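You operate a simulated robot arm through the tools that you are given. There is no shell and no other tool. Be economical: measure what you need, move in short steps, check, and stop when the job is done.

Carry out the task below with a simulated robot arm. There is one attempt and no reset: what you move stays moved.

JOB
Fetch the mouse and set it on the yellow-edged diffuser. Push the glass door shut. Take the teal module and put it on the earthed mat. Do these in any order.

Only the result counts: the job must be done as asked and must still hold three seconds after the hand-in. Knocking over, shifting, dropping, spilling or breaking anything else fails it.

ROBOT AND FRAMES
A 5-joint arm with a two-finger parallel gripper on a trunk, on a base that drives. Base frame: it is fixed to the floor where the robot stands at the start and does not move with it; the origin is under the middle of the robot, x ahead of it, y to its left, z up; the surface under the hand at the start is at about z = 0.752. Lengths are in m, angles in degrees, forces in N, time in s.
It reaches about 1.134 m from its shoulder. Its first joint turns from -149.0 to 149.0 degrees. Places, roughly: earthed mat [-1.9, -0.7, 0.9]; glass door [-1, -1.6, 1]; teal module [2.25, 1.75, 0.25]; yellow-edged diffuser [-3.25, 0, 0.75]. Payload 1.57 kg.
Tool frame: the origin (TCP) lies between the finger pads and is the grasp point; the fingertips stand 0.03 m ahead of it; z points along the fingers, y is the line along which they close. The gripper opens to 0.11 m. The fingers are 0.024 m wide and 0.012 m thick; the gripper's body (0.048 by 0.112 m) begins 0.078 m behind the TCP.
Orientation is told as [roll, pitch, yaw] about the base's x, y, z axes, in that order, counted from this pose: with the fingers straight down and closing along the base's y, the tool's x points along the base's -x, its y along +y and its z along -z.

CONTROLS
- The arm moves only by the tool step_arm. Its argument "steps" is a list of rows, each an object (a shift or turn left out is 0, a gripper value left out holds the last) with "delta_pos": the shift along the base's x, y, z in units of 20 mm (1.0 is 20 mm), a list of three; "angular": the turn, a rotation vector about the base's x, y, z in units of 8 degrees (1.0 is 8 degrees), a list of three; "grip": the closure, from 0 (fully open) to 1 (shut). In form: [{"delta_pos": [tx, ty, tz], "angular": [ax, ay, az], "grip": grip}, ...]. A call has 1 to 8 rows; each row shifts and turns the commanded pose from where the row before left it. A call with a number of a shift or a turn outside -1 to 1 is refused whole. Each row takes 0.2 s and may step no farther than 0.05 m and 8.6 degrees from the row before; otherwise, or with a gripper value out of range, the whole call is refused. A pose out of reach is approached as far as the arm can. The call stops where the force on the tool passes 40 N (or 10 N more than at its start, if that is more) or the arm is blocked; 0.2 s more then pass. Each finger travels about 0.153 m/s and halts on what it meets, pressing with about 26 N; the grip force reading is that of the motor and also rises with nothing between the fingers. The clock runs only during rows and for 0.2 s after the last one: add rows that do not move to give the fingers time. The reply holds the time, the measured pose of the TCP, the force on the tool along the base axes, the opening and the grip force, in the units named above and with some noise, with the torque about the TCP (base axes, N m) and any sound that the robot's microphone picked up.
- Cameras (640 x 400 px; columns grow to the right, rows downward): "scene" is now at [0.0548, 0.1696, 1.7117]; the picture's right is [-0.09, -1.00, 0.00], its down [-0.73, 0.07, -0.68] and it looks along [0.67, -0.06, -0.74] (base axes); focal length 295 px, centre (320, 200). "wrist" rides on the gripper at [0.07, 0.016, -0.141] in the tool frame; the picture's right is [-0.23, 0.97, 0.00], its down [-0.85, -0.20, -0.48] and it looks along [-0.47, -0.11, 0.88] (tool axes); focal length 222 px, centre (320, 200). There is no depth. A picture from a camera that has moved, and an enlarged one, comes with that camera's place and axes in the base frame and with its lens. The place of the scene camera against the robot may be out by one fixed shift of up to 0.025 m in any direction.
- capture(camera): a new picture of that camera. The clock stands still meanwhile.
- raise_lower(by): slides the trunk up (or, below 0, down) by that many m; the arm and the scene camera ride with it, the base frame stays. It gives what a move gives, with no picture.
- roll_base(legs): drives the robot by 1 to 6 legs, each [ahead, turn to the left] in m and degrees, along the robot's own axes; the way and the turn of a leg run together, so that a leg with both is an arc; at most 1.5 m and 180 degrees a leg. The arm and the cameras ride along, it lands a little off, and it stops where it bumps. It gives what a move gives.
- head_to(pan, tilt): turns the head with the scene camera to pan (to the left, within 155 degrees either way) and tilt (down, from -29 to 69), counted from straight ahead of the robot. It gives what a move gives.
- close_up(camera, box): a new picture of the part [left, top, right, bottom] of that camera's present view, enlarged. The clock stands still meanwhile.
- sign_off(): hands the job in; it is judged then, once.

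Work in short steps. Places have to be worked out from the pictures, the camera data and where the tool is seen: move nearer, look again, correct. Check each grasp and each placing, and mend what went wrong. You have 165 turns and 112 pictures in all, those below and enlarged ones among them. Open the gripper and draw the arm clear of the work before you hand the job in, unless the task says otherwise; then end with one line.

The tools are called after "Call:" as name(argument=value, ...) on one line, values as JSON. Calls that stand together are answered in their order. step_arm: Moves the arm, as the interface text tells. Its arguments: {"type":"object","properties":{"steps":{"type":"array","items":{"type":"object","properties":{"delta_pos":{"type":"array","items":{"type":"number"}},"angular":{"type":"array","items":{"type":"number"}},"grip":{"type":"number"}}}}},"required":["steps"]} The other tools are called the same way: raise_lower (by) slides the trunk up or down; roll_base (legs) drives the base; head_to (pan, tilt) turns the head that bears the scene camera; capture (camera) takes a picture; close_up (camera, box) takes an enlarged picture of a part of a camera's view; sign_off () hands the job in.

At the start:

```text
time: 0.0
tool_pos: [0.6692, -0.1249, 0.9964]
ee_rot: [0.0, -0.1, -0.4]
force: [-0.4, 0.2, -1.0]
moment: [0.0, 0.02, 0.02]
finger_gap: 0.1099
gripper_force: 0.1
trunk travel left (down, up): [-0.729, 0.241]
robot x, y, heading: [0.002, 0.0077, 0.2]
head pan, tilt: [-5.5, 47.4]
```

scene: 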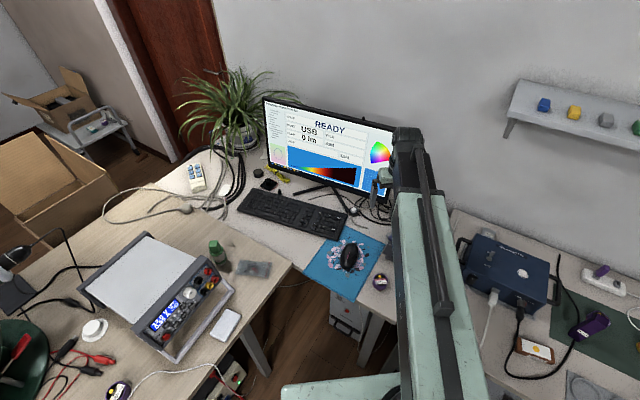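
wrist: 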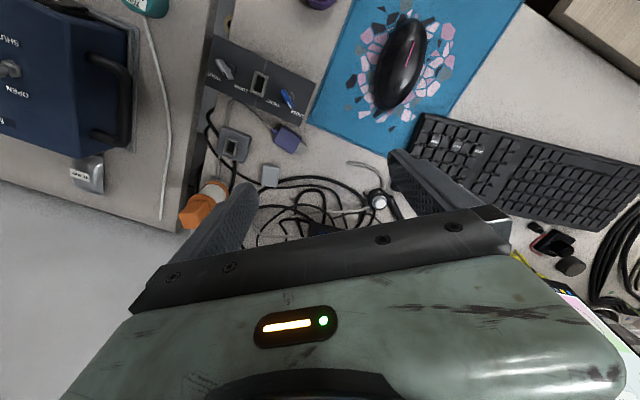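

The mouse (black, on the blue pad) works out at about (0.61, 0.00, 0.77), its long axis about -31° from x. I move the hand over it, turning the yaw to match.

Call:
step_arm(steps=[{"delta_pos": [-0.44, 0.89, 0], "angular": [0, 0, -0.55], "grip": 0}, {"delta_pos": [-0.44, 0.89, 0], "angular": [0, 0, -0.55]}, {"delta_pos": [-0.44, 0.89, 0], "angular": [0, 0, -0.55]}, {"delta_pos": [-0.44, 0.89, 0], "angular": [0, 0, -0.55]}, {"delta_pos": [-0.44, 0.89, 0], "angular": [0, 0, -0.55]}, {"delta_pos": [-0.44, 0.89, 0], "angular": [0, 0, -0.55]}, {"delta_pos": [-0.44, 0.89, 0], "angular": [0, 0, -0.55]}])

Call:
capture(camera="wrist")

```text
time: 1.6
tool_pos: [0.6065, -0.001, 0.9958]
ee_rot: [0.0, 0.0, -31.3]
force: [0.3, 0.7, -0.4]
moment: [-0.01, 0.0, 0.02]
finger_gap: 0.1099
gripper_force: 0.0
trunk travel left (down, up): [-0.729, 0.241]
robot x, y, heading: [0.0018, 0.0056, 0.2]
head pan, tilt: [-5.5, 47.4]
```

```text
109 pictures are left
camera wrist: at [0.5564, 0.0488, 1.1366], right [0.7, 0.71, 0.0], down [0.63, -0.61, 0.48], along [0.34, -0.34, -0.88], focal length 222 px, centre (320, 200)
```

wrist: 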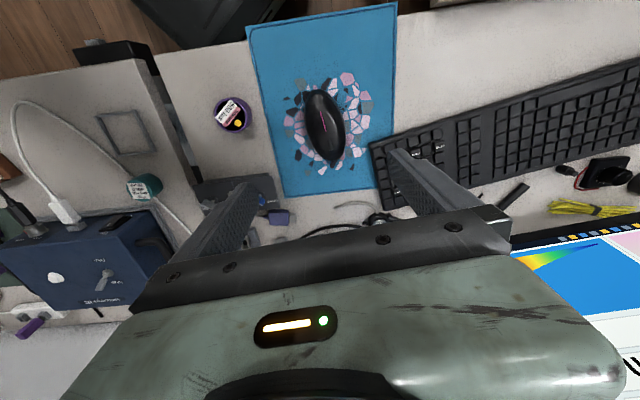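

From the wrist view the mouse centre is (0.611, 0.001), axis about -25°. I descend 0.16 m with a small yaw correction and look again.

Call:
step_arm(steps=[{"delta_pos": [0.1, 0.05, -1], "angular": [0, 0, 0.35]}, {"delta_pos": [0.1, 0.05, -1], "angular": [0, 0, 0.35]}, {"delta_pos": [0, 0, -1]}, {"delta_pos": [0, 0, -1]}, {"delta_pos": [0, 0, -1]}, {"delta_pos": [0, 0, -1]}, {"delta_pos": [0, 0, -1]}, {"delta_pos": [0, 0, -1]}])

Call:
capture(camera="wrist")

```text
time: 3.4
tool_pos: [0.6103, 0.0014, 0.9954]
ee_rot: [0.1, 0.0, -25.6]
force: [0.2, -0.2, 0.4]
moment: [-0.04, 0.02, 0.02]
finger_gap: 0.11
gripper_force: 0.1
out of reach, approached as far as the arm can: row 1, 2, 3, 4, 5, 6, 7, 8
trunk travel left (down, up): [-0.729, 0.241]
robot x, y, heading: [0.0044, 0.0067, -0.1]
head pan, tilt: [-5.5, 47.4]
```

```text
108 pictures are left
camera wrist: at [0.5564, 0.0452, 1.1365], right [0.63, 0.78, 0.0], down [0.68, -0.55, 0.48], along [0.37, -0.3, -0.88], focal length 222 px, centre (320, 200)
```

wrist: 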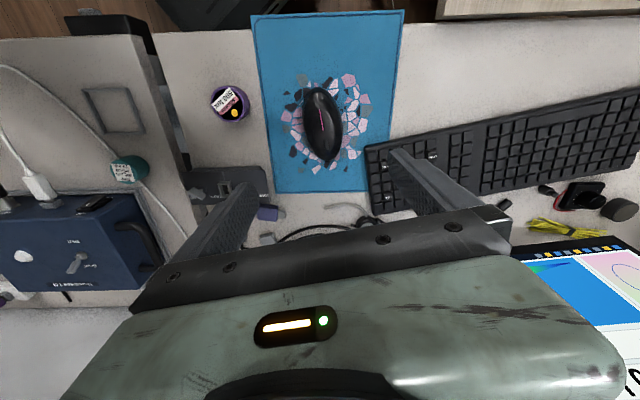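

The arm cannot reach lower from here, so I lower the trunk instead and recheck.

Call:
raise_lower(by=-0.12)

Call:
capture(camera="wrist")

Call:
capture(camera="scene")

```text
time: 4.9
tool_pos: [0.6121, 0.0016, 0.8768]
ee_rot: [0.0, 0.0, -25.7]
force: [0.2, 0.1, 0.2]
moment: [0.0, -0.02, 0.0]
finger_gap: 0.1098
gripper_force: 0.0
trunk travel left (down, up): [-0.609, 0.361]
robot x, y, heading: [0.0022, 0.0065, -0.1]
head pan, tilt: [-5.5, 47.4]
```

```text
107 pictures are left
camera wrist: at [0.5563, 0.0452, 1.0166], right [0.63, 0.78, 0.0], down [0.68, -0.55, 0.48], along [0.37, -0.3, -0.88], focal length 222 px, centre (320, 200)
```

wrist: 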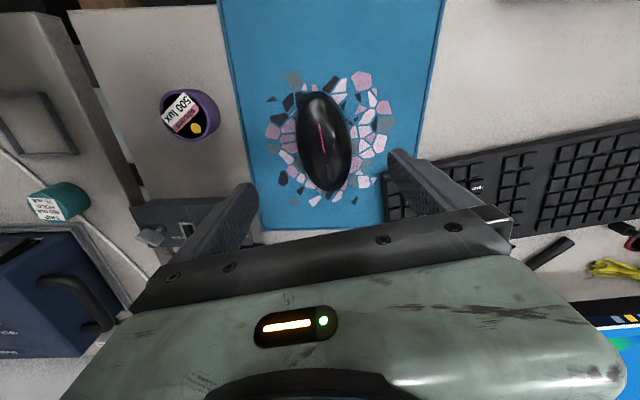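

```text
106 pictures are left
camera scene: at [0.0547, 0.1696, 1.5917], right [-0.09, -1.0, 0.0], down [-0.73, 0.07, -0.68], along [0.67, -0.06, -0.74], focal length 295 px, centre (320, 200)
```

scene: 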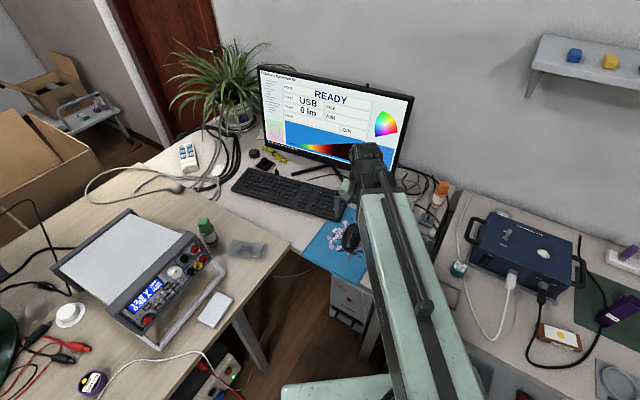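

Mouse centre now at about (0.610, 0.007). I nudge y by 5 mm and lower so the TCP is at ~0.79.

Call:
step_arm(steps=[{"delta_pos": [0, 0.27, 0]}, {}])

Call:
raise_lower(by=-0.085)

Call:
capture(camera="wrist")

```text
time: 5.5
tool_pos: [0.6133, 0.0055, 0.8766]
ee_rot: [0.0, 0.1, -25.6]
force: [-0.4, 0.6, 0.0]
moment: [0.0, 0.01, -0.04]
finger_gap: 0.1099
gripper_force: 0.1
trunk travel left (down, up): [-0.609, 0.361]
robot x, y, heading: [-0.0016, 0.0094, 0.3]
head pan, tilt: [-5.5, 47.4]
```

```text
time: 6.7
tool_pos: [0.6122, 0.0071, 0.7914]
ee_rot: [-0.1, 0.1, -25.5]
force: [-0.6, -0.3, -0.8]
moment: [-0.01, 0.05, 0.0]
finger_gap: 0.1099
gripper_force: 0.1
trunk travel left (down, up): [-0.524, 0.446]
robot x, y, heading: [0.0007, 0.0067, -0.1]
head pan, tilt: [-5.5, 47.4]
```

```text
105 pictures are left
camera wrist: at [0.5573, 0.0504, 0.9316], right [0.63, 0.78, 0.0], down [0.68, -0.55, 0.48], along [0.37, -0.3, -0.88], focal length 222 px, centre (320, 200)
```

wrist: 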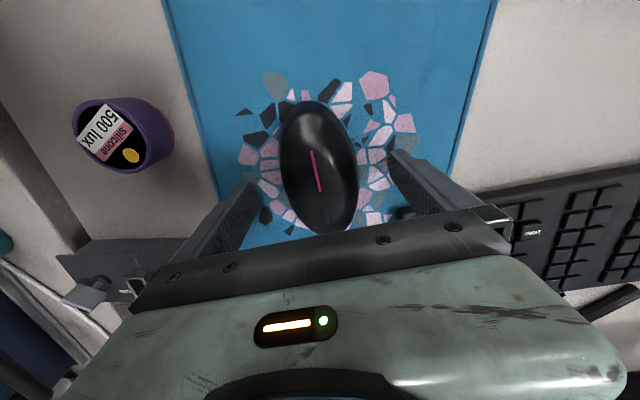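

The mouse sits well between the fingers. Closing.

Call:
step_arm(steps=[{"delta_pos": [-0.2, 0.2, 0], "grip": 0}, {"grip": 0.5}, {"grip": 1}, {"grip": 1}, {"grip": 1}])

Call:
raise_lower(by=0.03)

Call:
capture(camera="wrist")

```text
time: 7.9
tool_pos: [0.6091, 0.0076, 0.7914]
ee_rot: [0.0, 0.0, -25.6]
force: [-0.1, -1.3, 0.6]
moment: [-0.09, 0.06, -0.01]
finger_gap: 0.0623
gripper_force: 26.0
trunk travel left (down, up): [-0.524, 0.446]
robot x, y, heading: [0.0027, 0.0083, 0.3]
head pan, tilt: [-5.5, 47.4]
```

```text
time: 8.7
tool_pos: [0.6088, 0.0099, 0.8212]
ee_rot: [0.0, 0.0, -25.6]
force: [0.4, -0.1, -0.2]
moment: [0.01, 0.01, 0.0]
finger_gap: 0.0
gripper_force: 21.0
trunk travel left (down, up): [-0.554, 0.416]
robot x, y, heading: [0.0003, 0.0103, 0.2]
head pan, tilt: [-5.5, 47.4]
```

```text
104 pictures are left
camera wrist: at [0.5542, 0.0535, 0.9616], right [0.63, 0.78, 0.0], down [0.68, -0.55, 0.48], along [0.37, -0.3, -0.88], focal length 222 px, centre (320, 200)
```

wrist: 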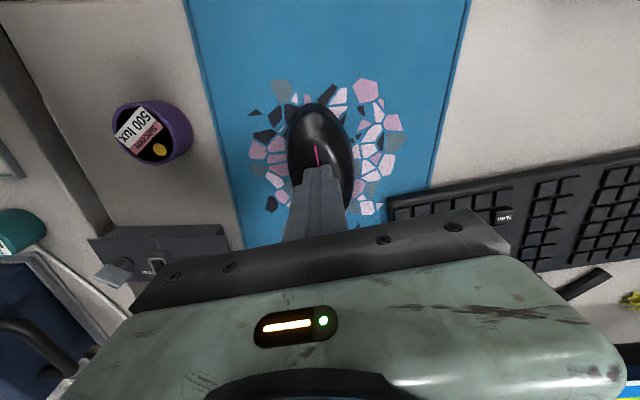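

The fingers slid off the rounded top; the mouse stayed put. I raise, open, shift slightly toward its centre and go lower this time.

Call:
raise_lower(by=0.03)

Call:
step_arm(steps=[{"delta_pos": [-0.2, 0.15, 0], "grip": 0.5}, {"grip": 0}, {"grip": 0}, {"grip": 0}])

Call:
raise_lower(by=-0.063)

Call:
capture(camera="wrist")

```text
time: 9.4
tool_pos: [0.6086, 0.0102, 0.8513]
ee_rot: [0.0, 0.0, -25.6]
force: [-0.2, -0.3, 0.4]
moment: [-0.01, 0.0, -0.01]
finger_gap: 0.0001
gripper_force: 21.2
trunk travel left (down, up): [-0.584, 0.386]
robot x, y, heading: [0.0016, 0.0119, -0.1]
head pan, tilt: [-5.5, 47.4]
```

```text
time: 10.4
tool_pos: [0.6046, 0.0117, 0.8516]
ee_rot: [0.0, 0.0, -25.6]
force: [0.5, -0.4, 0.1]
moment: [0.01, 0.01, 0.01]
finger_gap: 0.11
gripper_force: 0.0
trunk travel left (down, up): [-0.584, 0.386]
robot x, y, heading: [0.0013, 0.01, 0.2]
head pan, tilt: [-5.5, 47.4]
```

```text
time: 11.4
tool_pos: [0.6051, 0.0124, 0.7875]
ee_rot: [-0.1, 0.0, -25.6]
force: [0.2, 0.5, -0.6]
moment: [-0.01, 0.04, 0.03]
finger_gap: 0.1103
gripper_force: 0.0
trunk travel left (down, up): [-0.521, 0.449]
robot x, y, heading: [0.0015, 0.0086, -0.2]
head pan, tilt: [-5.5, 47.4]
```

```text
103 pictures are left
camera wrist: at [0.5502, 0.057, 0.9285], right [0.63, 0.78, 0.0], down [0.68, -0.55, 0.48], along [0.37, -0.3, -0.88], focal length 222 px, centre (320, 200)
```

wrist: 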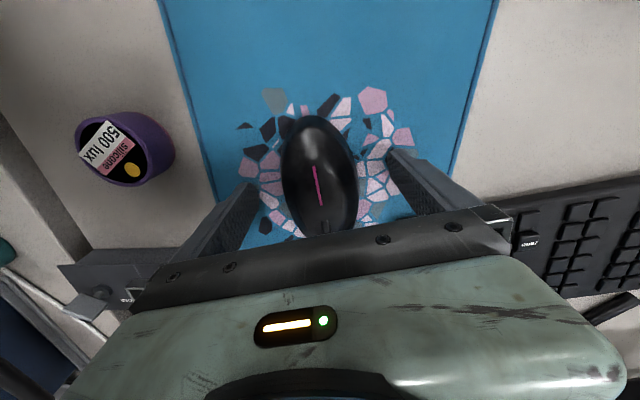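

I ease down a few more mm, watching force.

Call:
raise_lower(by=-0.003)

Call:
step_arm(steps=[{"grip": 0.2}, {"grip": 0.35}, {"grip": 0.5}, {"grip": 0.6}, {"grip": 0.8}, {"grip": 1}, {"grip": 1}])

Call:
raise_lower(by=0.02)

```text
time: 12.0
tool_pos: [0.6055, 0.0132, 0.7845]
ee_rot: [0.0, 0.1, -25.5]
force: [-0.1, 0.1, 0.8]
moment: [0.01, 0.01, -0.01]
finger_gap: 0.11
gripper_force: 0.0
trunk travel left (down, up): [-0.518, 0.452]
robot x, y, heading: [0.0011, 0.0074, 0.1]
head pan, tilt: [-5.5, 47.4]
```

```text
time: 13.6
tool_pos: [0.6047, 0.0138, 0.7853]
ee_rot: [0.0, 0.0, -25.7]
force: [-0.6, -0.5, 0.7]
moment: [-0.03, 0.04, -0.01]
finger_gap: 0.0626
gripper_force: 25.8
trunk travel left (down, up): [-0.518, 0.452]
robot x, y, heading: [0.0027, 0.0111, -0.1]
head pan, tilt: [-5.5, 47.4]
```

```text
time: 14.2
tool_pos: [0.6049, 0.0129, 0.8055]
ee_rot: [0.0, 0.0, -25.6]
force: [-0.5, 0.0, -1.5]
moment: [0.04, 0.02, 0.0]
finger_gap: 0.0622
gripper_force: 26.0
trunk travel left (down, up): [-0.538, 0.432]
robot x, y, heading: [0.0051, 0.0064, 0.1]
head pan, tilt: [-5.5, 47.4]
```

Gap held at 0.062 with grip force: it seems to be lifted. I raise more and check in a picture.

Call:
raise_lower(by=0.1)

Call:
capture(camera="wrist")

Call:
head_to(pan=150, tilt=25)

Call:
capture(camera="scene")

```text
time: 15.6
tool_pos: [0.6049, 0.012, 0.9051]
ee_rot: [0.1, 0.1, -25.6]
force: [-0.5, 0.3, -1.3]
moment: [-0.02, 0.03, 0.0]
finger_gap: 0.0627
gripper_force: 25.5
trunk travel left (down, up): [-0.638, 0.332]
robot x, y, heading: [-0.0017, 0.01, 0.2]
head pan, tilt: [-5.5, 47.4]
```

```text
102 pictures are left
camera wrist: at [0.5504, 0.057, 1.0455], right [0.63, 0.78, 0.0], down [0.68, -0.55, 0.48], along [0.37, -0.3, -0.88], focal length 222 px, centre (320, 200)
```

wrist: 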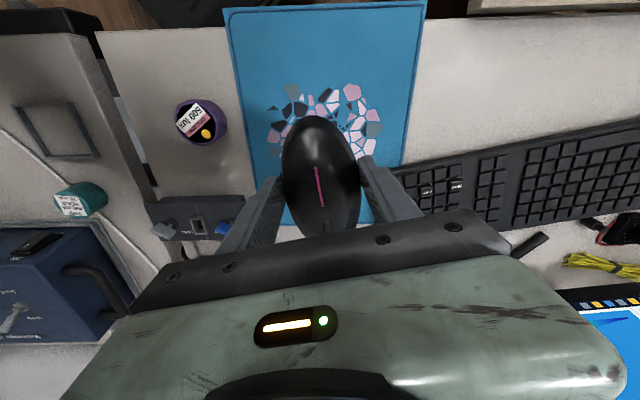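

```text
time: 18.0
tool_pos: [0.6046, 0.0131, 0.9045]
ee_rot: [0.0, 0.0, -25.5]
force: [-0.3, -0.5, -0.5]
moment: [0.01, 0.01, -0.02]
finger_gap: 0.0623
gripper_force: 26.1
trunk travel left (down, up): [-0.638, 0.332]
robot x, y, heading: [0.0006, 0.0092, -0.2]
head pan, tilt: [150.0, 25.0]
```

```text
101 pictures are left
camera scene: at [-0.104, 0.2232, 1.6546], right [0.5, 0.87, 0.0], down [0.37, -0.21, -0.91], along [-0.79, 0.45, -0.42], focal length 295 px, centre (320, 200)
```

scene: 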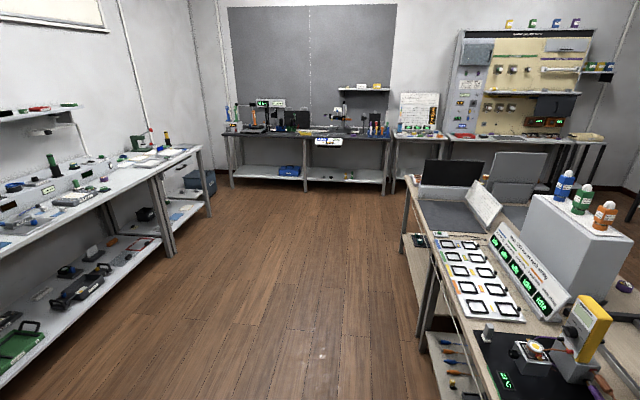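

The mouse is held. I look at the other back side for the diffuser, the mat and the glass door.

Call:
head_to(pan=-150, tilt=25)

Call:
capture(camera="scene")

Call:
head_to(pan=-90, tilt=25)

Call:
capture(camera="scene")

Call:
head_to(pan=60, tilt=25)

Call:
capture(camera="scene")

```text
time: 22.1
tool_pos: [0.6049, 0.0124, 0.9056]
ee_rot: [0.1, -0.1, -25.5]
force: [-0.3, 0.2, -0.6]
moment: [0.0, -0.02, -0.03]
finger_gap: 0.0624
gripper_force: 25.9
trunk travel left (down, up): [-0.638, 0.332]
robot x, y, heading: [0.0, 0.0046, 0.3]
head pan, tilt: [-150.0, 25.0]
```

```text
100 pictures are left
camera scene: at [-0.1039, 0.131, 1.6546], right [-0.5, 0.87, 0.0], down [0.37, 0.21, -0.91], along [-0.78, -0.45, -0.42], focal length 295 px, centre (320, 200)
```

scene: 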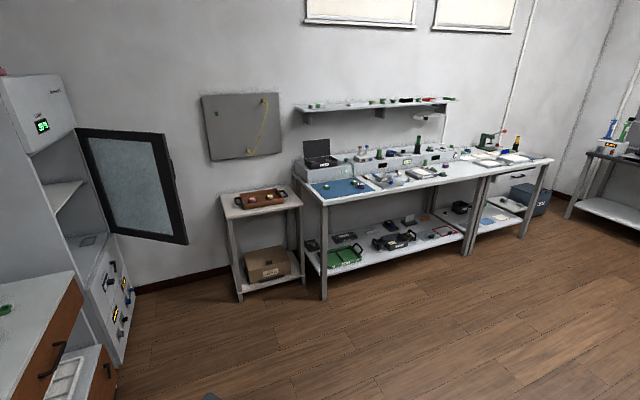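

```text
time: 23.4
tool_pos: [0.6055, 0.0127, 0.9058]
ee_rot: [0.0, 0.0, -25.5]
force: [0.4, 0.3, -0.4]
moment: [-0.02, 0.02, 0.0]
finger_gap: 0.0623
gripper_force: 25.8
trunk travel left (down, up): [-0.638, 0.332]
robot x, y, heading: [0.0032, 0.0066, -0.0]
head pan, tilt: [-90.0, 25.0]
```

```text
99 pictures are left
camera scene: at [-0.0241, 0.085, 1.6546], right [-1.0, 0.0, 0.0], down [0.0, 0.42, -0.91], along [0.0, -0.91, -0.42], focal length 295 px, centre (320, 200)
```

scene: 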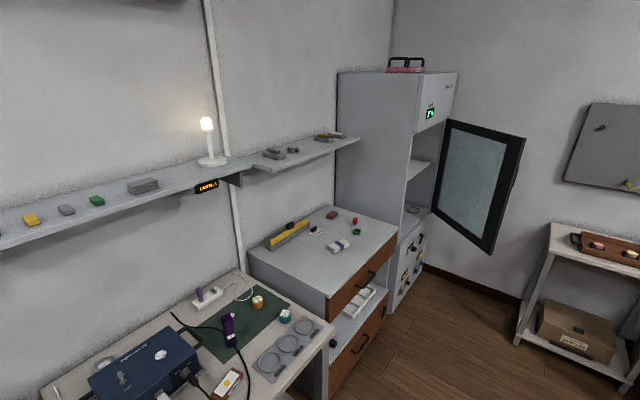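

```text
time: 25.7
tool_pos: [0.6056, 0.0127, 0.9048]
ee_rot: [0.1, 0.0, -25.6]
force: [-0.5, -0.7, -0.7]
moment: [0.0, 0.03, -0.03]
finger_gap: 0.0622
gripper_force: 25.7
trunk travel left (down, up): [-0.638, 0.332]
robot x, y, heading: [0.0031, 0.01, 0.2]
head pan, tilt: [60.0, 25.0]
```

```text
98 pictures are left
camera scene: at [0.0219, 0.2569, 1.6546], right [0.87, -0.5, 0.0], down [-0.21, -0.37, -0.91], along [0.45, 0.79, -0.42], focal length 295 px, centre (320, 200)
```

scene: 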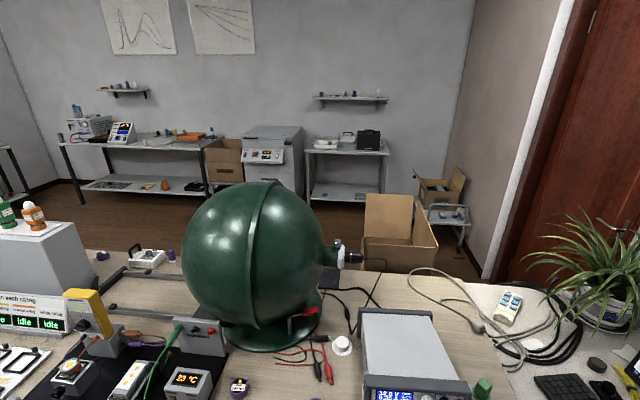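

The mouse is held. The room's benches run along about 142°; the diffuser's bench is on the far side of an open corridor. I raise the trunk, back off and drive there, stopping well before the bench.

Call:
raise_lower(by=0.2)

Call:
roll_base(legs=[[-0.6, 0], [0, 151], [1.06, 0], [1.06, 0], [0, 81]])

Call:
head_to(pan=0, tilt=35)

Call:
capture(camera="scene")

```text
time: 27.9
tool_pos: [0.6047, 0.0127, 1.1038]
ee_rot: [-0.1, 0.0, -25.5]
force: [-0.7, -0.4, -1.5]
moment: [0.01, 0.01, -0.02]
finger_gap: 0.0627
gripper_force: 26.1
trunk travel left (down, up): [-0.838, 0.132]
robot x, y, heading: [0.0045, 0.0093, 0.3]
head pan, tilt: [60.0, 25.0]
```

```text
time: 51.0
tool_pos: [-2.7877, 0.5575, 1.1051]
ee_rot: [-0.1, 0.0, -152.7]
force: [-0.1, 0.5, -0.8]
moment: [-0.01, -0.02, 0.01]
finger_gap: 0.0627
gripper_force: 26.3
trunk travel left (down, up): [-0.838, 0.132]
robot x, y, heading: [-2.4352, 1.0495, -127.5]
head pan, tilt: [60.0, 25.0]
```

```text
time: 52.3
tool_pos: [-2.7885, 0.5573, 1.105]
ee_rot: [0.0, -0.1, -152.8]
force: [-0.4, 0.3, -1.1]
moment: [0.02, 0.02, 0.03]
finger_gap: 0.0621
gripper_force: 25.8
trunk travel left (down, up): [-0.838, 0.132]
robot x, y, heading: [-2.4332, 1.0497, -127.3]
head pan, tilt: [0.0, 35.0]
```

```text
97 pictures are left
camera scene: at [-2.3073, 0.9102, 1.8388], right [-0.8, 0.61, 0.0], down [0.35, 0.46, -0.82], along [-0.5, -0.65, -0.57], focal length 295 px, centre (320, 200)
```

scene: 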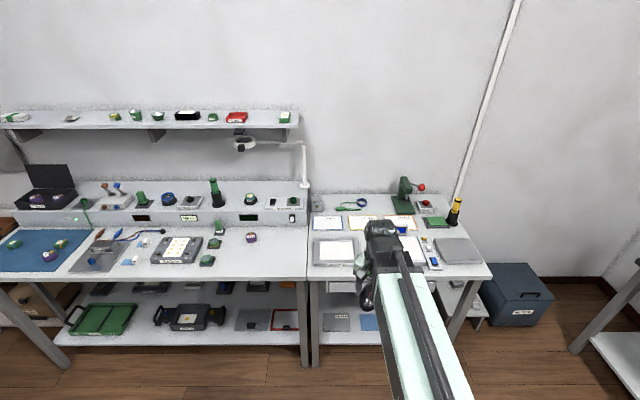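

Several framed panels are on this bench; I enlarge to find which has a yellow edge.

Call:
close_up(camera="scene", box=[300, 170, 500, 295])

Call:
close_up(camera="scene", box=[0, 150, 300, 340])

```text
3.20 times, centred on (400, 232) of scene
camera zoom: at [-2.3073, 0.9102, 1.8388], right [-0.8, 0.61, 0.0], down [0.35, 0.46, -0.82], along [-0.5, -0.65, -0.57], focal length 943 px, centre (64, 96)
```

zoom: 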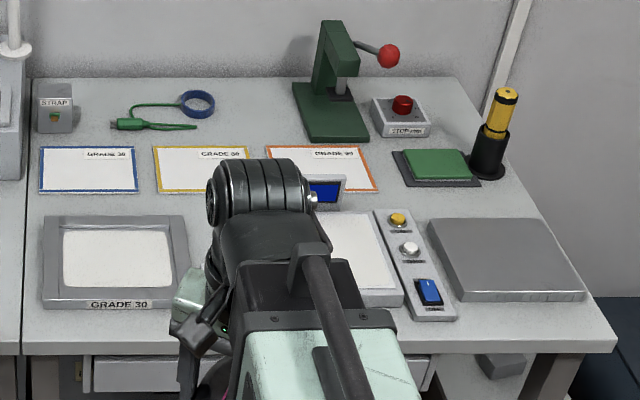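

```text
2.11 times, centred on (150, 245) of scene
camera zoom: at [-2.3073, 0.9102, 1.8388], right [-0.8, 0.61, 0.0], down [0.35, 0.46, -0.82], along [-0.5, -0.65, -0.57], focal length 621 px, centre (678, 105)
```

zoom: 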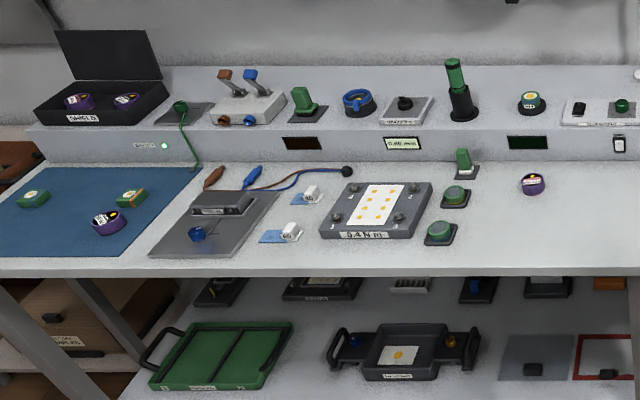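

The yellow-edged sheet is the middle one, at about (-3.31, 0.01). I drive 0.45 m straight ahead with the mouse held high, then look down with the wrist camera.

Call:
roll_base(legs=[[0.45, 0]])

Call:
capture(camera="wrist")

Call:
capture(camera="scene")

```text
time: 55.1
tool_pos: [-3.0792, 0.1949, 1.1048]
ee_rot: [0.0, 0.0, -153.5]
force: [0.2, -0.4, -0.3]
moment: [0.0, -0.04, -0.01]
finger_gap: 0.0625
gripper_force: 26.1
trunk travel left (down, up): [-0.838, 0.132]
robot x, y, heading: [-2.7193, 0.6785, -128.3]
head pan, tilt: [0.0, 35.0]
```

```text
94 pictures are left
camera wrist: at [-3.0081, 0.2098, 1.2453], right [0.23, -0.97, 0.0], down [-0.85, -0.2, 0.48], along [-0.47, -0.11, -0.88], focal length 222 px, centre (320, 200)
```

wrist: 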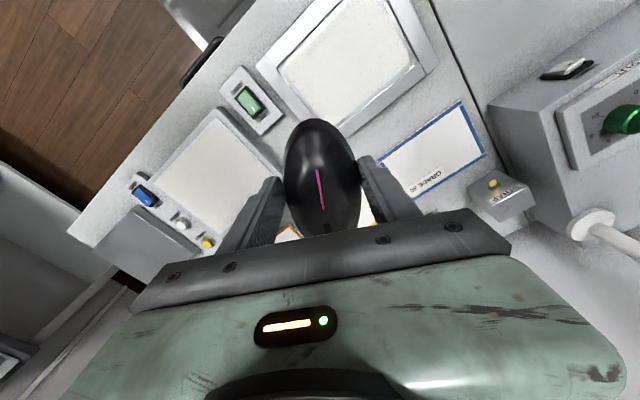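

```text
93 pictures are left
camera scene: at [-2.5933, 0.5396, 1.8388], right [-0.78, 0.62, 0.0], down [0.36, 0.45, -0.82], along [-0.51, -0.64, -0.57], focal length 295 px, centre (320, 200)
```

scene: 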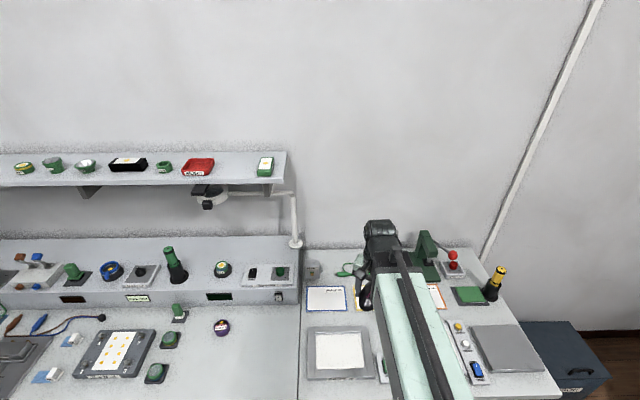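

From the wrist picture the blue sheet centre is (-3.10, -0.07), so the yellow one should be near (-3.26, 0.05). I move partway there, spinning the mouse back in line, and look.

Call:
step_arm(steps=[{"delta_pos": [-0.8, -0.6, 0], "angular": [0, 0, 0.45]}, {"delta_pos": [-0.8, -0.6, 0], "angular": [0, 0, 0.45]}, {"delta_pos": [-0.8, -0.6, 0], "angular": [0, 0, 0.45]}, {"delta_pos": [-0.8, -0.6, 0], "angular": [0, 0, 0.45]}, {"delta_pos": [-0.8, -0.6, 0], "angular": [0, 0, 0.45]}, {"delta_pos": [-0.8, -0.6, 0], "angular": [0, 0, 0.45]}, {"delta_pos": [-0.8, -0.6, 0], "angular": [0, 0, 0.45]}])

Call:
capture(camera="wrist")

```text
time: 56.7
tool_pos: [-3.1882, 0.1101, 1.1055]
ee_rot: [0.0, 0.0, -128.1]
force: [0.1, 0.5, -0.2]
moment: [0.01, 0.01, 0.0]
finger_gap: 0.0624
gripper_force: 25.7
trunk travel left (down, up): [-0.838, 0.132]
robot x, y, heading: [-2.7236, 0.6805, -128.5]
head pan, tilt: [0.0, 35.0]
```

```text
92 pictures are left
camera wrist: at [-3.132, 0.1537, 1.2453], right [0.63, -0.78, 0.0], down [-0.68, -0.55, 0.48], along [-0.37, -0.3, -0.88], focal length 222 px, centre (320, 200)
```

wrist: 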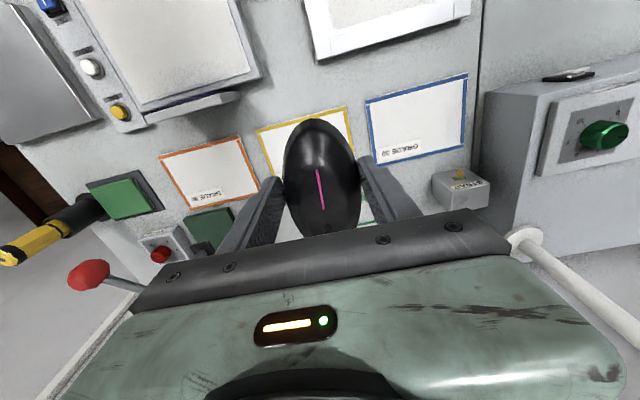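

Yellow sheet centre works out at about (-3.256, 0.08). I move over it, lower to get z ≈ 0.9, and look again.

Call:
step_arm(steps=[{"delta_pos": [-0.85, -0.35, 0]}, {"delta_pos": [-0.85, -0.35, 0]}, {"delta_pos": [-0.85, -0.35, 0]}, {"delta_pos": [-0.85, -0.35, 0]}])

Call:
raise_lower(by=-0.2)

Call:
capture(camera="wrist")

Call:
capture(camera="scene")

```text
time: 57.7
tool_pos: [-3.2601, 0.0822, 1.105]
ee_rot: [0.0, 0.0, -128.3]
force: [0.6, 0.3, -0.6]
moment: [-0.02, -0.02, 0.02]
finger_gap: 0.0622
gripper_force: 26.2
trunk travel left (down, up): [-0.838, 0.132]
robot x, y, heading: [-2.7207, 0.6844, -128.3]
head pan, tilt: [0.0, 35.0]
```

```text
time: 59.9
tool_pos: [-3.2584, 0.0827, 0.9034]
ee_rot: [0.0, 0.1, -128.3]
force: [0.6, -0.7, -0.4]
moment: [-0.01, 0.0, 0.0]
finger_gap: 0.0623
gripper_force: 26.3
trunk travel left (down, up): [-0.638, 0.332]
robot x, y, heading: [-2.7199, 0.6796, -128.0]
head pan, tilt: [0.0, 35.0]
```

```text
91 pictures are left
camera wrist: at [-3.2015, 0.1268, 1.0455], right [0.62, -0.78, 0.0], down [-0.69, -0.55, 0.48], along [-0.37, -0.3, -0.88], focal length 222 px, centre (320, 200)
```

wrist: 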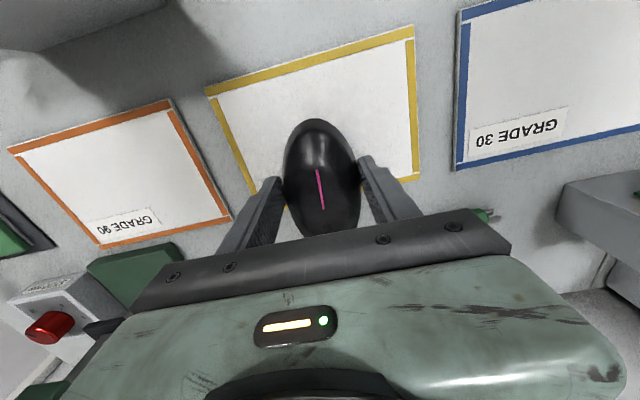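

```text
90 pictures are left
camera scene: at [-2.593, 0.54, 1.6388], right [-0.78, 0.62, 0.0], down [0.36, 0.45, -0.82], along [-0.51, -0.64, -0.57], focal length 295 px, centre (320, 200)
```

scene: 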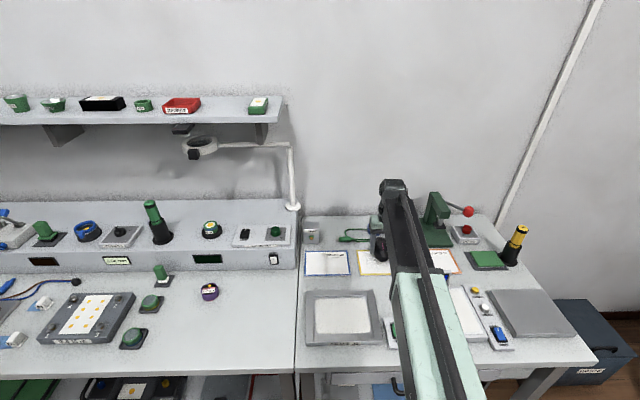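

Sizes seen from two heights show the sheets lie at z ≈ 0.87, not 0.75, so the mouse is already near the surface; sheet centre ≈ (-3.231, 0.10), about 0.143 × 0.107 m with the long side along the bench. I raise a little, turn the mouse 90° to match the long side and centre it.

Call:
raise_lower(by=0.06)

Call:
step_arm(steps=[{"delta_pos": [0.2, 0.1, 0], "angular": [0, 0, 0.94]}, {"delta_pos": [0.2, 0.1, 0], "angular": [0, 0, 0.94]}, {"delta_pos": [0.2, 0.1, 0], "angular": [0, 0, 0.94]}, {"delta_pos": [0.2, 0.1, 0], "angular": [0, 0, 0.94]}, {"delta_pos": [0.2, 0.1, 0], "angular": [0, 0, 0.94]}, {"delta_pos": [0.1, 0.1, 0], "angular": [0, 0, 0.94]}, {"angular": [0, 0, 0.94]}, {"angular": [0, 0, 0.94]}])

Call:
step_arm(steps=[{"angular": [0, 0, 0.94]}, {"angular": [0, 0, 0.94]}, {"angular": [0, 0, 0.94]}, {"angular": [0, 0, 0.94]}])

Call:
capture(camera="wrist")

```text
time: 60.9
tool_pos: [-3.2575, 0.0834, 0.9654]
ee_rot: [0.0, 0.0, -128.2]
force: [0.9, -0.3, -0.6]
moment: [-0.03, 0.02, 0.02]
finger_gap: 0.0623
gripper_force: 26.3
trunk travel left (down, up): [-0.698, 0.272]
robot x, y, heading: [-2.7194, 0.6767, -128.4]
head pan, tilt: [0.0, 35.0]
```

```text
time: 62.7
tool_pos: [-3.2366, 0.0938, 0.9652]
ee_rot: [-0.1, 0.0, -68.0]
force: [-0.5, 0.0, -1.6]
moment: [0.01, -0.02, 0.01]
finger_gap: 0.0625
gripper_force: 26.0
trunk travel left (down, up): [-0.698, 0.272]
robot x, y, heading: [-2.7184, 0.6785, -128.0]
head pan, tilt: [0.0, 35.0]
```

```text
time: 63.7
tool_pos: [-3.2354, 0.0951, 0.9649]
ee_rot: [0.0, 0.1, -37.8]
force: [-0.2, 0.1, -0.9]
moment: [0.0, -0.02, 0.02]
finger_gap: 0.0623
gripper_force: 26.1
trunk travel left (down, up): [-0.698, 0.272]
robot x, y, heading: [-2.7191, 0.68, -128.1]
head pan, tilt: [0.0, 35.0]
```

```text
89 pictures are left
camera wrist: at [-3.2805, 0.1503, 1.1054], right [0.78, 0.63, 0.0], down [0.55, -0.68, 0.48], along [0.3, -0.37, -0.88], focal length 222 px, centre (320, 200)
```

wrist: 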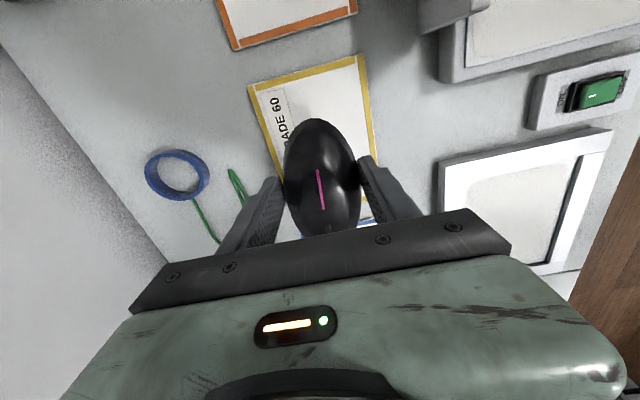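

The mouse is centred over the sheet. I lower 0.055 and then feel for contact.

Call:
raise_lower(by=-0.052)

Call:
capture(camera="wrist")

Call:
close_up(camera="scene", box=[300, 180, 540, 330])

```text
time: 64.6
tool_pos: [-3.2364, 0.0955, 0.9128]
ee_rot: [0.0, 0.0, -37.9]
force: [0.5, 0.8, -0.9]
moment: [-0.02, 0.03, 0.02]
finger_gap: 0.0623
gripper_force: 26.1
trunk travel left (down, up): [-0.646, 0.324]
robot x, y, heading: [-2.72, 0.6773, -128.3]
head pan, tilt: [0.0, 35.0]
```

```text
88 pictures are left
camera wrist: at [-3.2803, 0.1505, 1.0535], right [0.78, 0.63, 0.0], down [0.55, -0.68, 0.48], along [0.3, -0.37, -0.88], focal length 222 px, centre (320, 200)
```

wrist: 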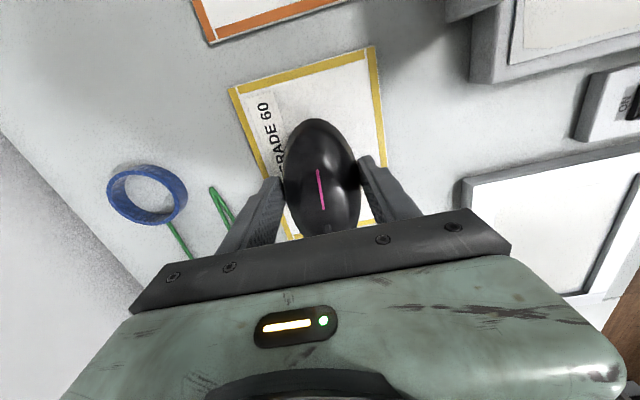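

```text
2.67 times, centred on (420, 255) of scene
camera zoom: at [-2.593, 0.5401, 1.6468], right [-0.78, 0.62, 0.0], down [0.36, 0.45, -0.82], along [-0.51, -0.64, -0.57], focal length 786 px, centre (53, 53)
```

zoom: 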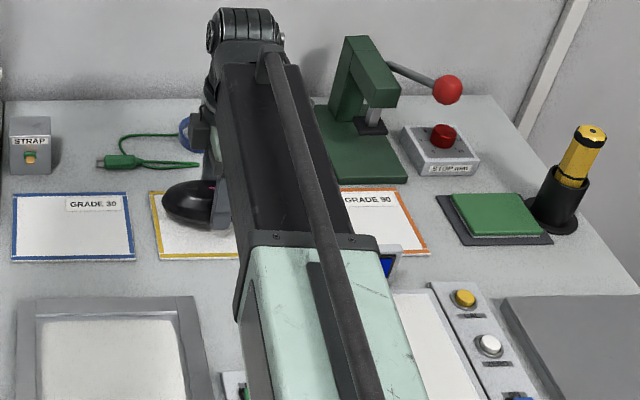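

The surface estimate again is 0.87; mouse bottom is about 0.88. I lower in small increments and watch the force.

Call:
raise_lower(by=-0.007)

Call:
raise_lower(by=-0.003)

Call:
close_up(camera="scene", box=[335, 230, 415, 290])

```text
time: 65.2
tool_pos: [-3.2355, 0.0943, 0.9065]
ee_rot: [0.1, 0.0, -38.0]
force: [0.3, 0.5, -0.5]
moment: [0.02, 0.05, 0.01]
finger_gap: 0.0624
gripper_force: 26.0
trunk travel left (down, up): [-0.639, 0.331]
robot x, y, heading: [-2.718, 0.6819, -128.2]
head pan, tilt: [0.0, 35.0]
```

```text
time: 65.7
tool_pos: [-3.2364, 0.0959, 0.9023]
ee_rot: [0.0, -0.1, -38.0]
force: [-0.4, 0.0, -1.4]
moment: [-0.02, 0.03, -0.03]
finger_gap: 0.0624
gripper_force: 25.2
trunk travel left (down, up): [-0.636, 0.334]
robot x, y, heading: [-2.7227, 0.6794, -128.4]
head pan, tilt: [0.0, 35.0]
```

```text
6.67 times, centred on (375, 260) of scene
camera zoom: at [-2.593, 0.54, 1.6368], right [-0.78, 0.62, 0.0], down [0.36, 0.45, -0.82], along [-0.51, -0.64, -0.57], focal length 1965 px, centre (-47, -200)
```

zoom: 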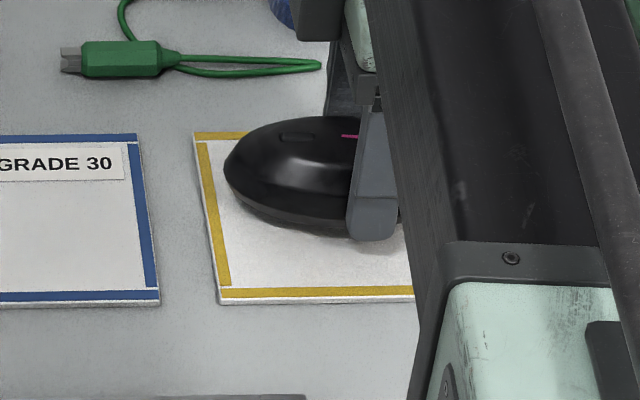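

The views together suggest it is still hovering 1–2 cm. I continue down in 4 mm increments.

Call:
raise_lower(by=-0.005)

Call:
raise_lower(by=-0.004)

Call:
close_up(camera="scene", box=[335, 230, 415, 290])

Call:
capture(camera="wrist")

```text
time: 66.2
tool_pos: [-3.2352, 0.0957, 0.8977]
ee_rot: [-0.1, -0.1, -38.0]
force: [0.4, -0.4, -1.2]
moment: [0.03, -0.04, -0.03]
finger_gap: 0.0626
gripper_force: 25.7
trunk travel left (down, up): [-0.631, 0.339]
robot x, y, heading: [-2.7209, 0.6774, -128.5]
head pan, tilt: [0.0, 35.0]
```

```text
time: 66.7
tool_pos: [-3.2369, 0.0947, 0.8946]
ee_rot: [0.0, 0.0, -38.1]
force: [1.3, 0.1, -0.3]
moment: [0.04, 0.01, 0.01]
finger_gap: 0.0624
gripper_force: 25.6
trunk travel left (down, up): [-0.627, 0.343]
robot x, y, heading: [-2.7187, 0.68, -128.2]
head pan, tilt: [0.0, 35.0]
```

```text
6.67 times, centred on (375, 260) of scene
camera zoom: at [-2.593, 0.54, 1.6278], right [-0.78, 0.62, 0.0], down [0.36, 0.45, -0.82], along [-0.51, -0.64, -0.57], focal length 1965 px, centre (-47, -200)
```

zoom: 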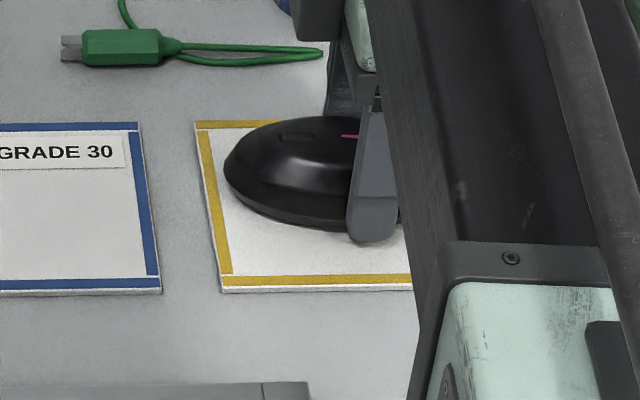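

```text
84 pictures are left
camera wrist: at [-3.2803, 0.1504, 1.0344], right [0.78, 0.63, 0.0], down [0.55, -0.68, 0.48], along [0.3, -0.37, -0.88], focal length 222 px, centre (320, 200)
```

wrist: 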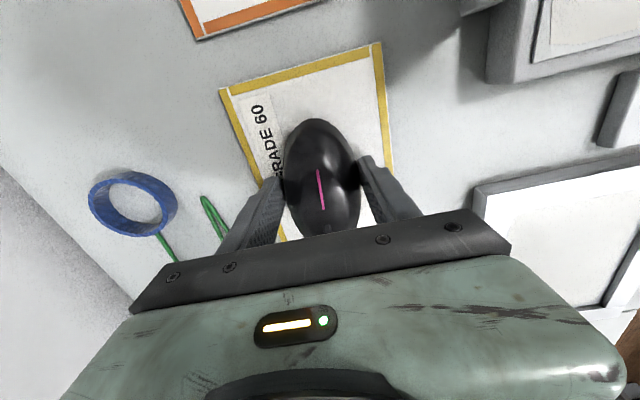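

Still no contact. Continue down.

Call:
raise_lower(by=-0.006)

Call:
raise_lower(by=-0.004)

Call:
close_up(camera="scene", box=[335, 230, 415, 290])

```text
time: 67.3
tool_pos: [-3.2363, 0.0946, 0.8891]
ee_rot: [0.0, 0.0, -38.1]
force: [-0.3, 0.4, -0.8]
moment: [0.02, 0.03, -0.03]
finger_gap: 0.0623
gripper_force: 25.8
trunk travel left (down, up): [-0.621, 0.349]
robot x, y, heading: [-2.7213, 0.6814, -128.3]
head pan, tilt: [0.0, 35.0]
```

```text
time: 67.8
tool_pos: [-3.2367, 0.0958, 0.8846]
ee_rot: [-0.1, 0.0, -38.0]
force: [-3.1, -4.6, 17.8]
moment: [-0.22, -0.1, -0.08]
finger_gap: 0.0624
gripper_force: 26.4
trunk travel left (down, up): [-0.617, 0.353]
robot x, y, heading: [-2.7216, 0.6797, -128.4]
head pan, tilt: [0.0, 35.0]
```

```text
6.67 times, centred on (375, 260) of scene
camera zoom: at [-2.5921, 0.5411, 1.618], right [-0.78, 0.62, 0.0], down [0.36, 0.45, -0.82], along [-0.51, -0.64, -0.57], focal length 1965 px, centre (-47, -200)
```

zoom: 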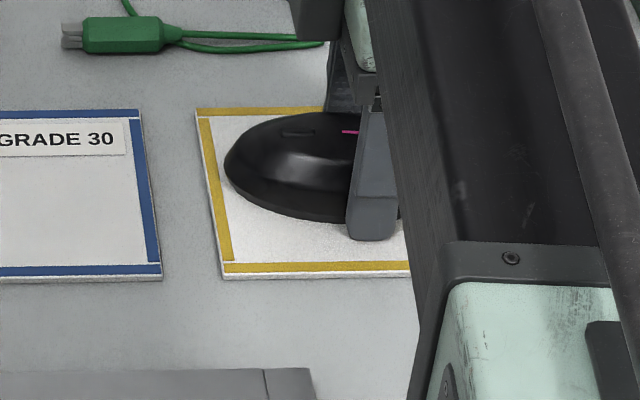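

Contact, and the mouse is within the sheet on all sides. I ease up 1.5 mm and open.

Call:
raise_lower(by=0.0015)

Call:
step_arm(steps=[{"grip": 0.4}, {"grip": 0.3}, {"grip": 0.2}, {"grip": 0.2}])

Call:
raise_lower(by=0.1)

Call:
capture(camera="wrist")

```text
time: 68.3
tool_pos: [-3.2357, 0.0958, 0.885]
ee_rot: [-0.1, -0.1, -37.9]
force: [0.6, 0.6, -0.5]
moment: [0.01, 0.03, 0.02]
finger_gap: 0.0622
gripper_force: 25.9
trunk travel left (down, up): [-0.619, 0.351]
robot x, y, heading: [-2.7156, 0.6814, -128.4]
head pan, tilt: [0.0, 35.0]
```

```text
time: 69.3
tool_pos: [-3.2353, 0.095, 0.8862]
ee_rot: [0.0, 0.0, -37.9]
force: [1.3, 0.2, 0.1]
moment: [-0.01, 0.03, 0.03]
finger_gap: 0.0879
gripper_force: 0.1
trunk travel left (down, up): [-0.619, 0.351]
robot x, y, heading: [-2.7178, 0.6797, -128.5]
head pan, tilt: [0.0, 35.0]
```

```text
time: 70.7
tool_pos: [-3.2355, 0.0944, 0.9857]
ee_rot: [0.0, 0.1, -38.0]
force: [-0.1, 0.8, -0.2]
moment: [-0.01, 0.03, -0.02]
finger_gap: 0.0882
gripper_force: 0.1
trunk travel left (down, up): [-0.719, 0.251]
robot x, y, heading: [-2.7198, 0.6789, -128.7]
head pan, tilt: [0.0, 35.0]
```

```text
82 pictures are left
camera wrist: at [-3.2803, 0.1504, 1.1259], right [0.78, 0.63, 0.0], down [0.55, -0.68, 0.48], along [0.3, -0.37, -0.88], focal length 222 px, centre (320, 200)
```

wrist: 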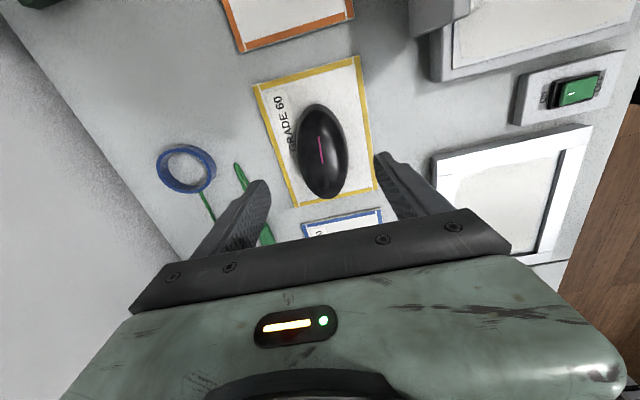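

The mouse rests fully on the yellow-edged sheet. Now the glass door: I raise, back off and drive down the corridor to look at it.

Call:
raise_lower(by=0.12)

Call:
roll_base(legs=[[-0.5, 0], [0, 90], [1.2, 0]])

Call:
head_to(pan=-20, tilt=25)

Call:
capture(camera="scene")

```text
time: 72.2
tool_pos: [-3.2359, 0.0963, 1.1055]
ee_rot: [0.1, 0.0, -38.0]
force: [0.8, 0.4, -0.5]
moment: [0.0, 0.03, 0.0]
finger_gap: 0.088
gripper_force: 0.0
trunk travel left (down, up): [-0.839, 0.131]
robot x, y, heading: [-2.7208, 0.6798, -128.3]
head pan, tilt: [0.0, 35.0]
```

```text
time: 84.6
tool_pos: [-0.8599, -0.1565, 1.1056]
ee_rot: [0.0, 0.0, 53.5]
force: [0.5, -0.6, -0.5]
moment: [0.01, 0.01, -0.03]
finger_gap: 0.0879
gripper_force: 0.1
trunk travel left (down, up): [-0.839, 0.131]
robot x, y, heading: [-1.4576, 0.3445, -37.3]
head pan, tilt: [0.0, 35.0]
```

```text
time: 85.4
tool_pos: [-0.8603, -0.1576, 1.1053]
ee_rot: [0.0, 0.0, 53.5]
force: [-0.7, 0.2, -0.3]
moment: [0.01, -0.04, -0.01]
finger_gap: 0.0879
gripper_force: 0.0
trunk travel left (down, up): [-0.839, 0.131]
robot x, y, heading: [-1.4577, 0.344, -37.3]
head pan, tilt: [-20.0, 25.0]
```

```text
81 pictures are left
camera scene: at [-1.3194, 0.4309, 1.855], right [-0.84, -0.54, 0.0], down [-0.23, 0.36, -0.91], along [0.49, -0.76, -0.42], focal length 295 px, centre (320, 200)
```

scene: 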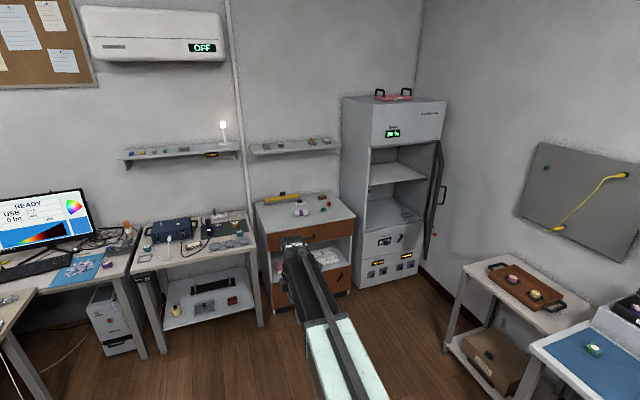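

The cabinet's door is hinged on its right edge and stands open toward us. I take an enlarged look.

Call:
close_up(camera="scene", box=[320, 80, 480, 300])

```text
1.82 times, centred on (400, 190) of scene
camera zoom: at [-1.3194, 0.4309, 1.855], right [-0.84, -0.54, 0.0], down [-0.23, 0.36, -0.91], along [0.49, -0.76, -0.42], focal length 536 px, centre (174, 218)
```

zoom: 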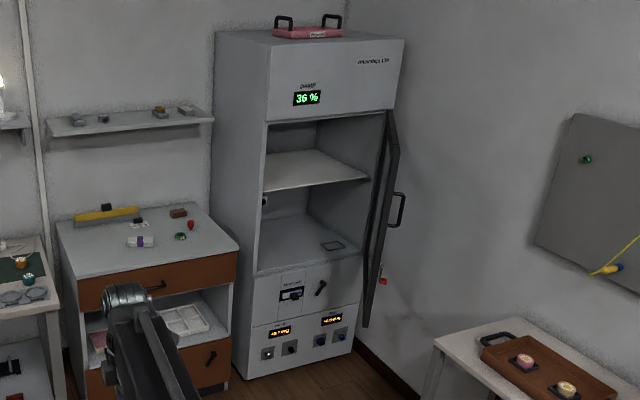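

The door's free edge is near (-1.04, -1.40), opened about 50° with its hinge near (-0.87, -1.98); its panel spans z ≈ 0.6–1.3. I close the fingers and drive to a spot from which I can reach behind the door, facing the wall side, stopping first before the final approach.

Call:
step_arm(steps=[{"grip": 0.6}, {"grip": 1}, {"grip": 1}])

Call:
roll_base(legs=[[1.16, 0], [0, -90]])

Call:
head_to(pan=10, tilt=30)

Call:
capture(camera="scene")

```text
time: 86.2
tool_pos: [-0.86, -0.1565, 1.1055]
ee_rot: [-0.1, 0.0, 53.4]
force: [0.9, -1.0, 0.6]
moment: [-0.01, 0.0, 0.05]
finger_gap: 0.0001
gripper_force: 21.1
trunk travel left (down, up): [-0.839, 0.131]
robot x, y, heading: [-1.4583, 0.348, -37.1]
head pan, tilt: [-20.0, 25.0]
```

```text
time: 96.1
tool_pos: [-1.0417, -0.949, 1.1056]
ee_rot: [-0.1, 0.0, -38.2]
force: [-0.1, 0.2, -0.7]
moment: [0.02, -0.01, 0.01]
finger_gap: 0.0
gripper_force: 21.1
trunk travel left (down, up): [-0.839, 0.131]
robot x, y, heading: [-0.5005, -0.3838, -128.1]
head pan, tilt: [-20.0, 25.0]
```

```text
time: 97.0
tool_pos: [-1.0394, -0.9499, 1.1064]
ee_rot: [0.0, 0.0, -38.1]
force: [0.2, 0.9, -0.2]
moment: [0.0, 0.02, 0.0]
finger_gap: 0.0
gripper_force: 21.1
trunk travel left (down, up): [-0.839, 0.131]
robot x, y, heading: [-0.5011, -0.3869, -128.1]
head pan, tilt: [10.0, 30.0]
```

```text
79 pictures are left
camera scene: at [-0.3592, -0.5355, 1.8471], right [-0.88, 0.47, 0.0], down [0.24, 0.44, -0.87], along [-0.41, -0.76, -0.5], focal length 295 px, centre (320, 200)
```

scene: 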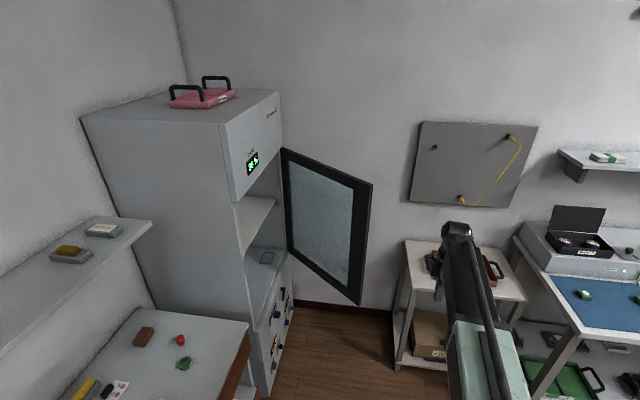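

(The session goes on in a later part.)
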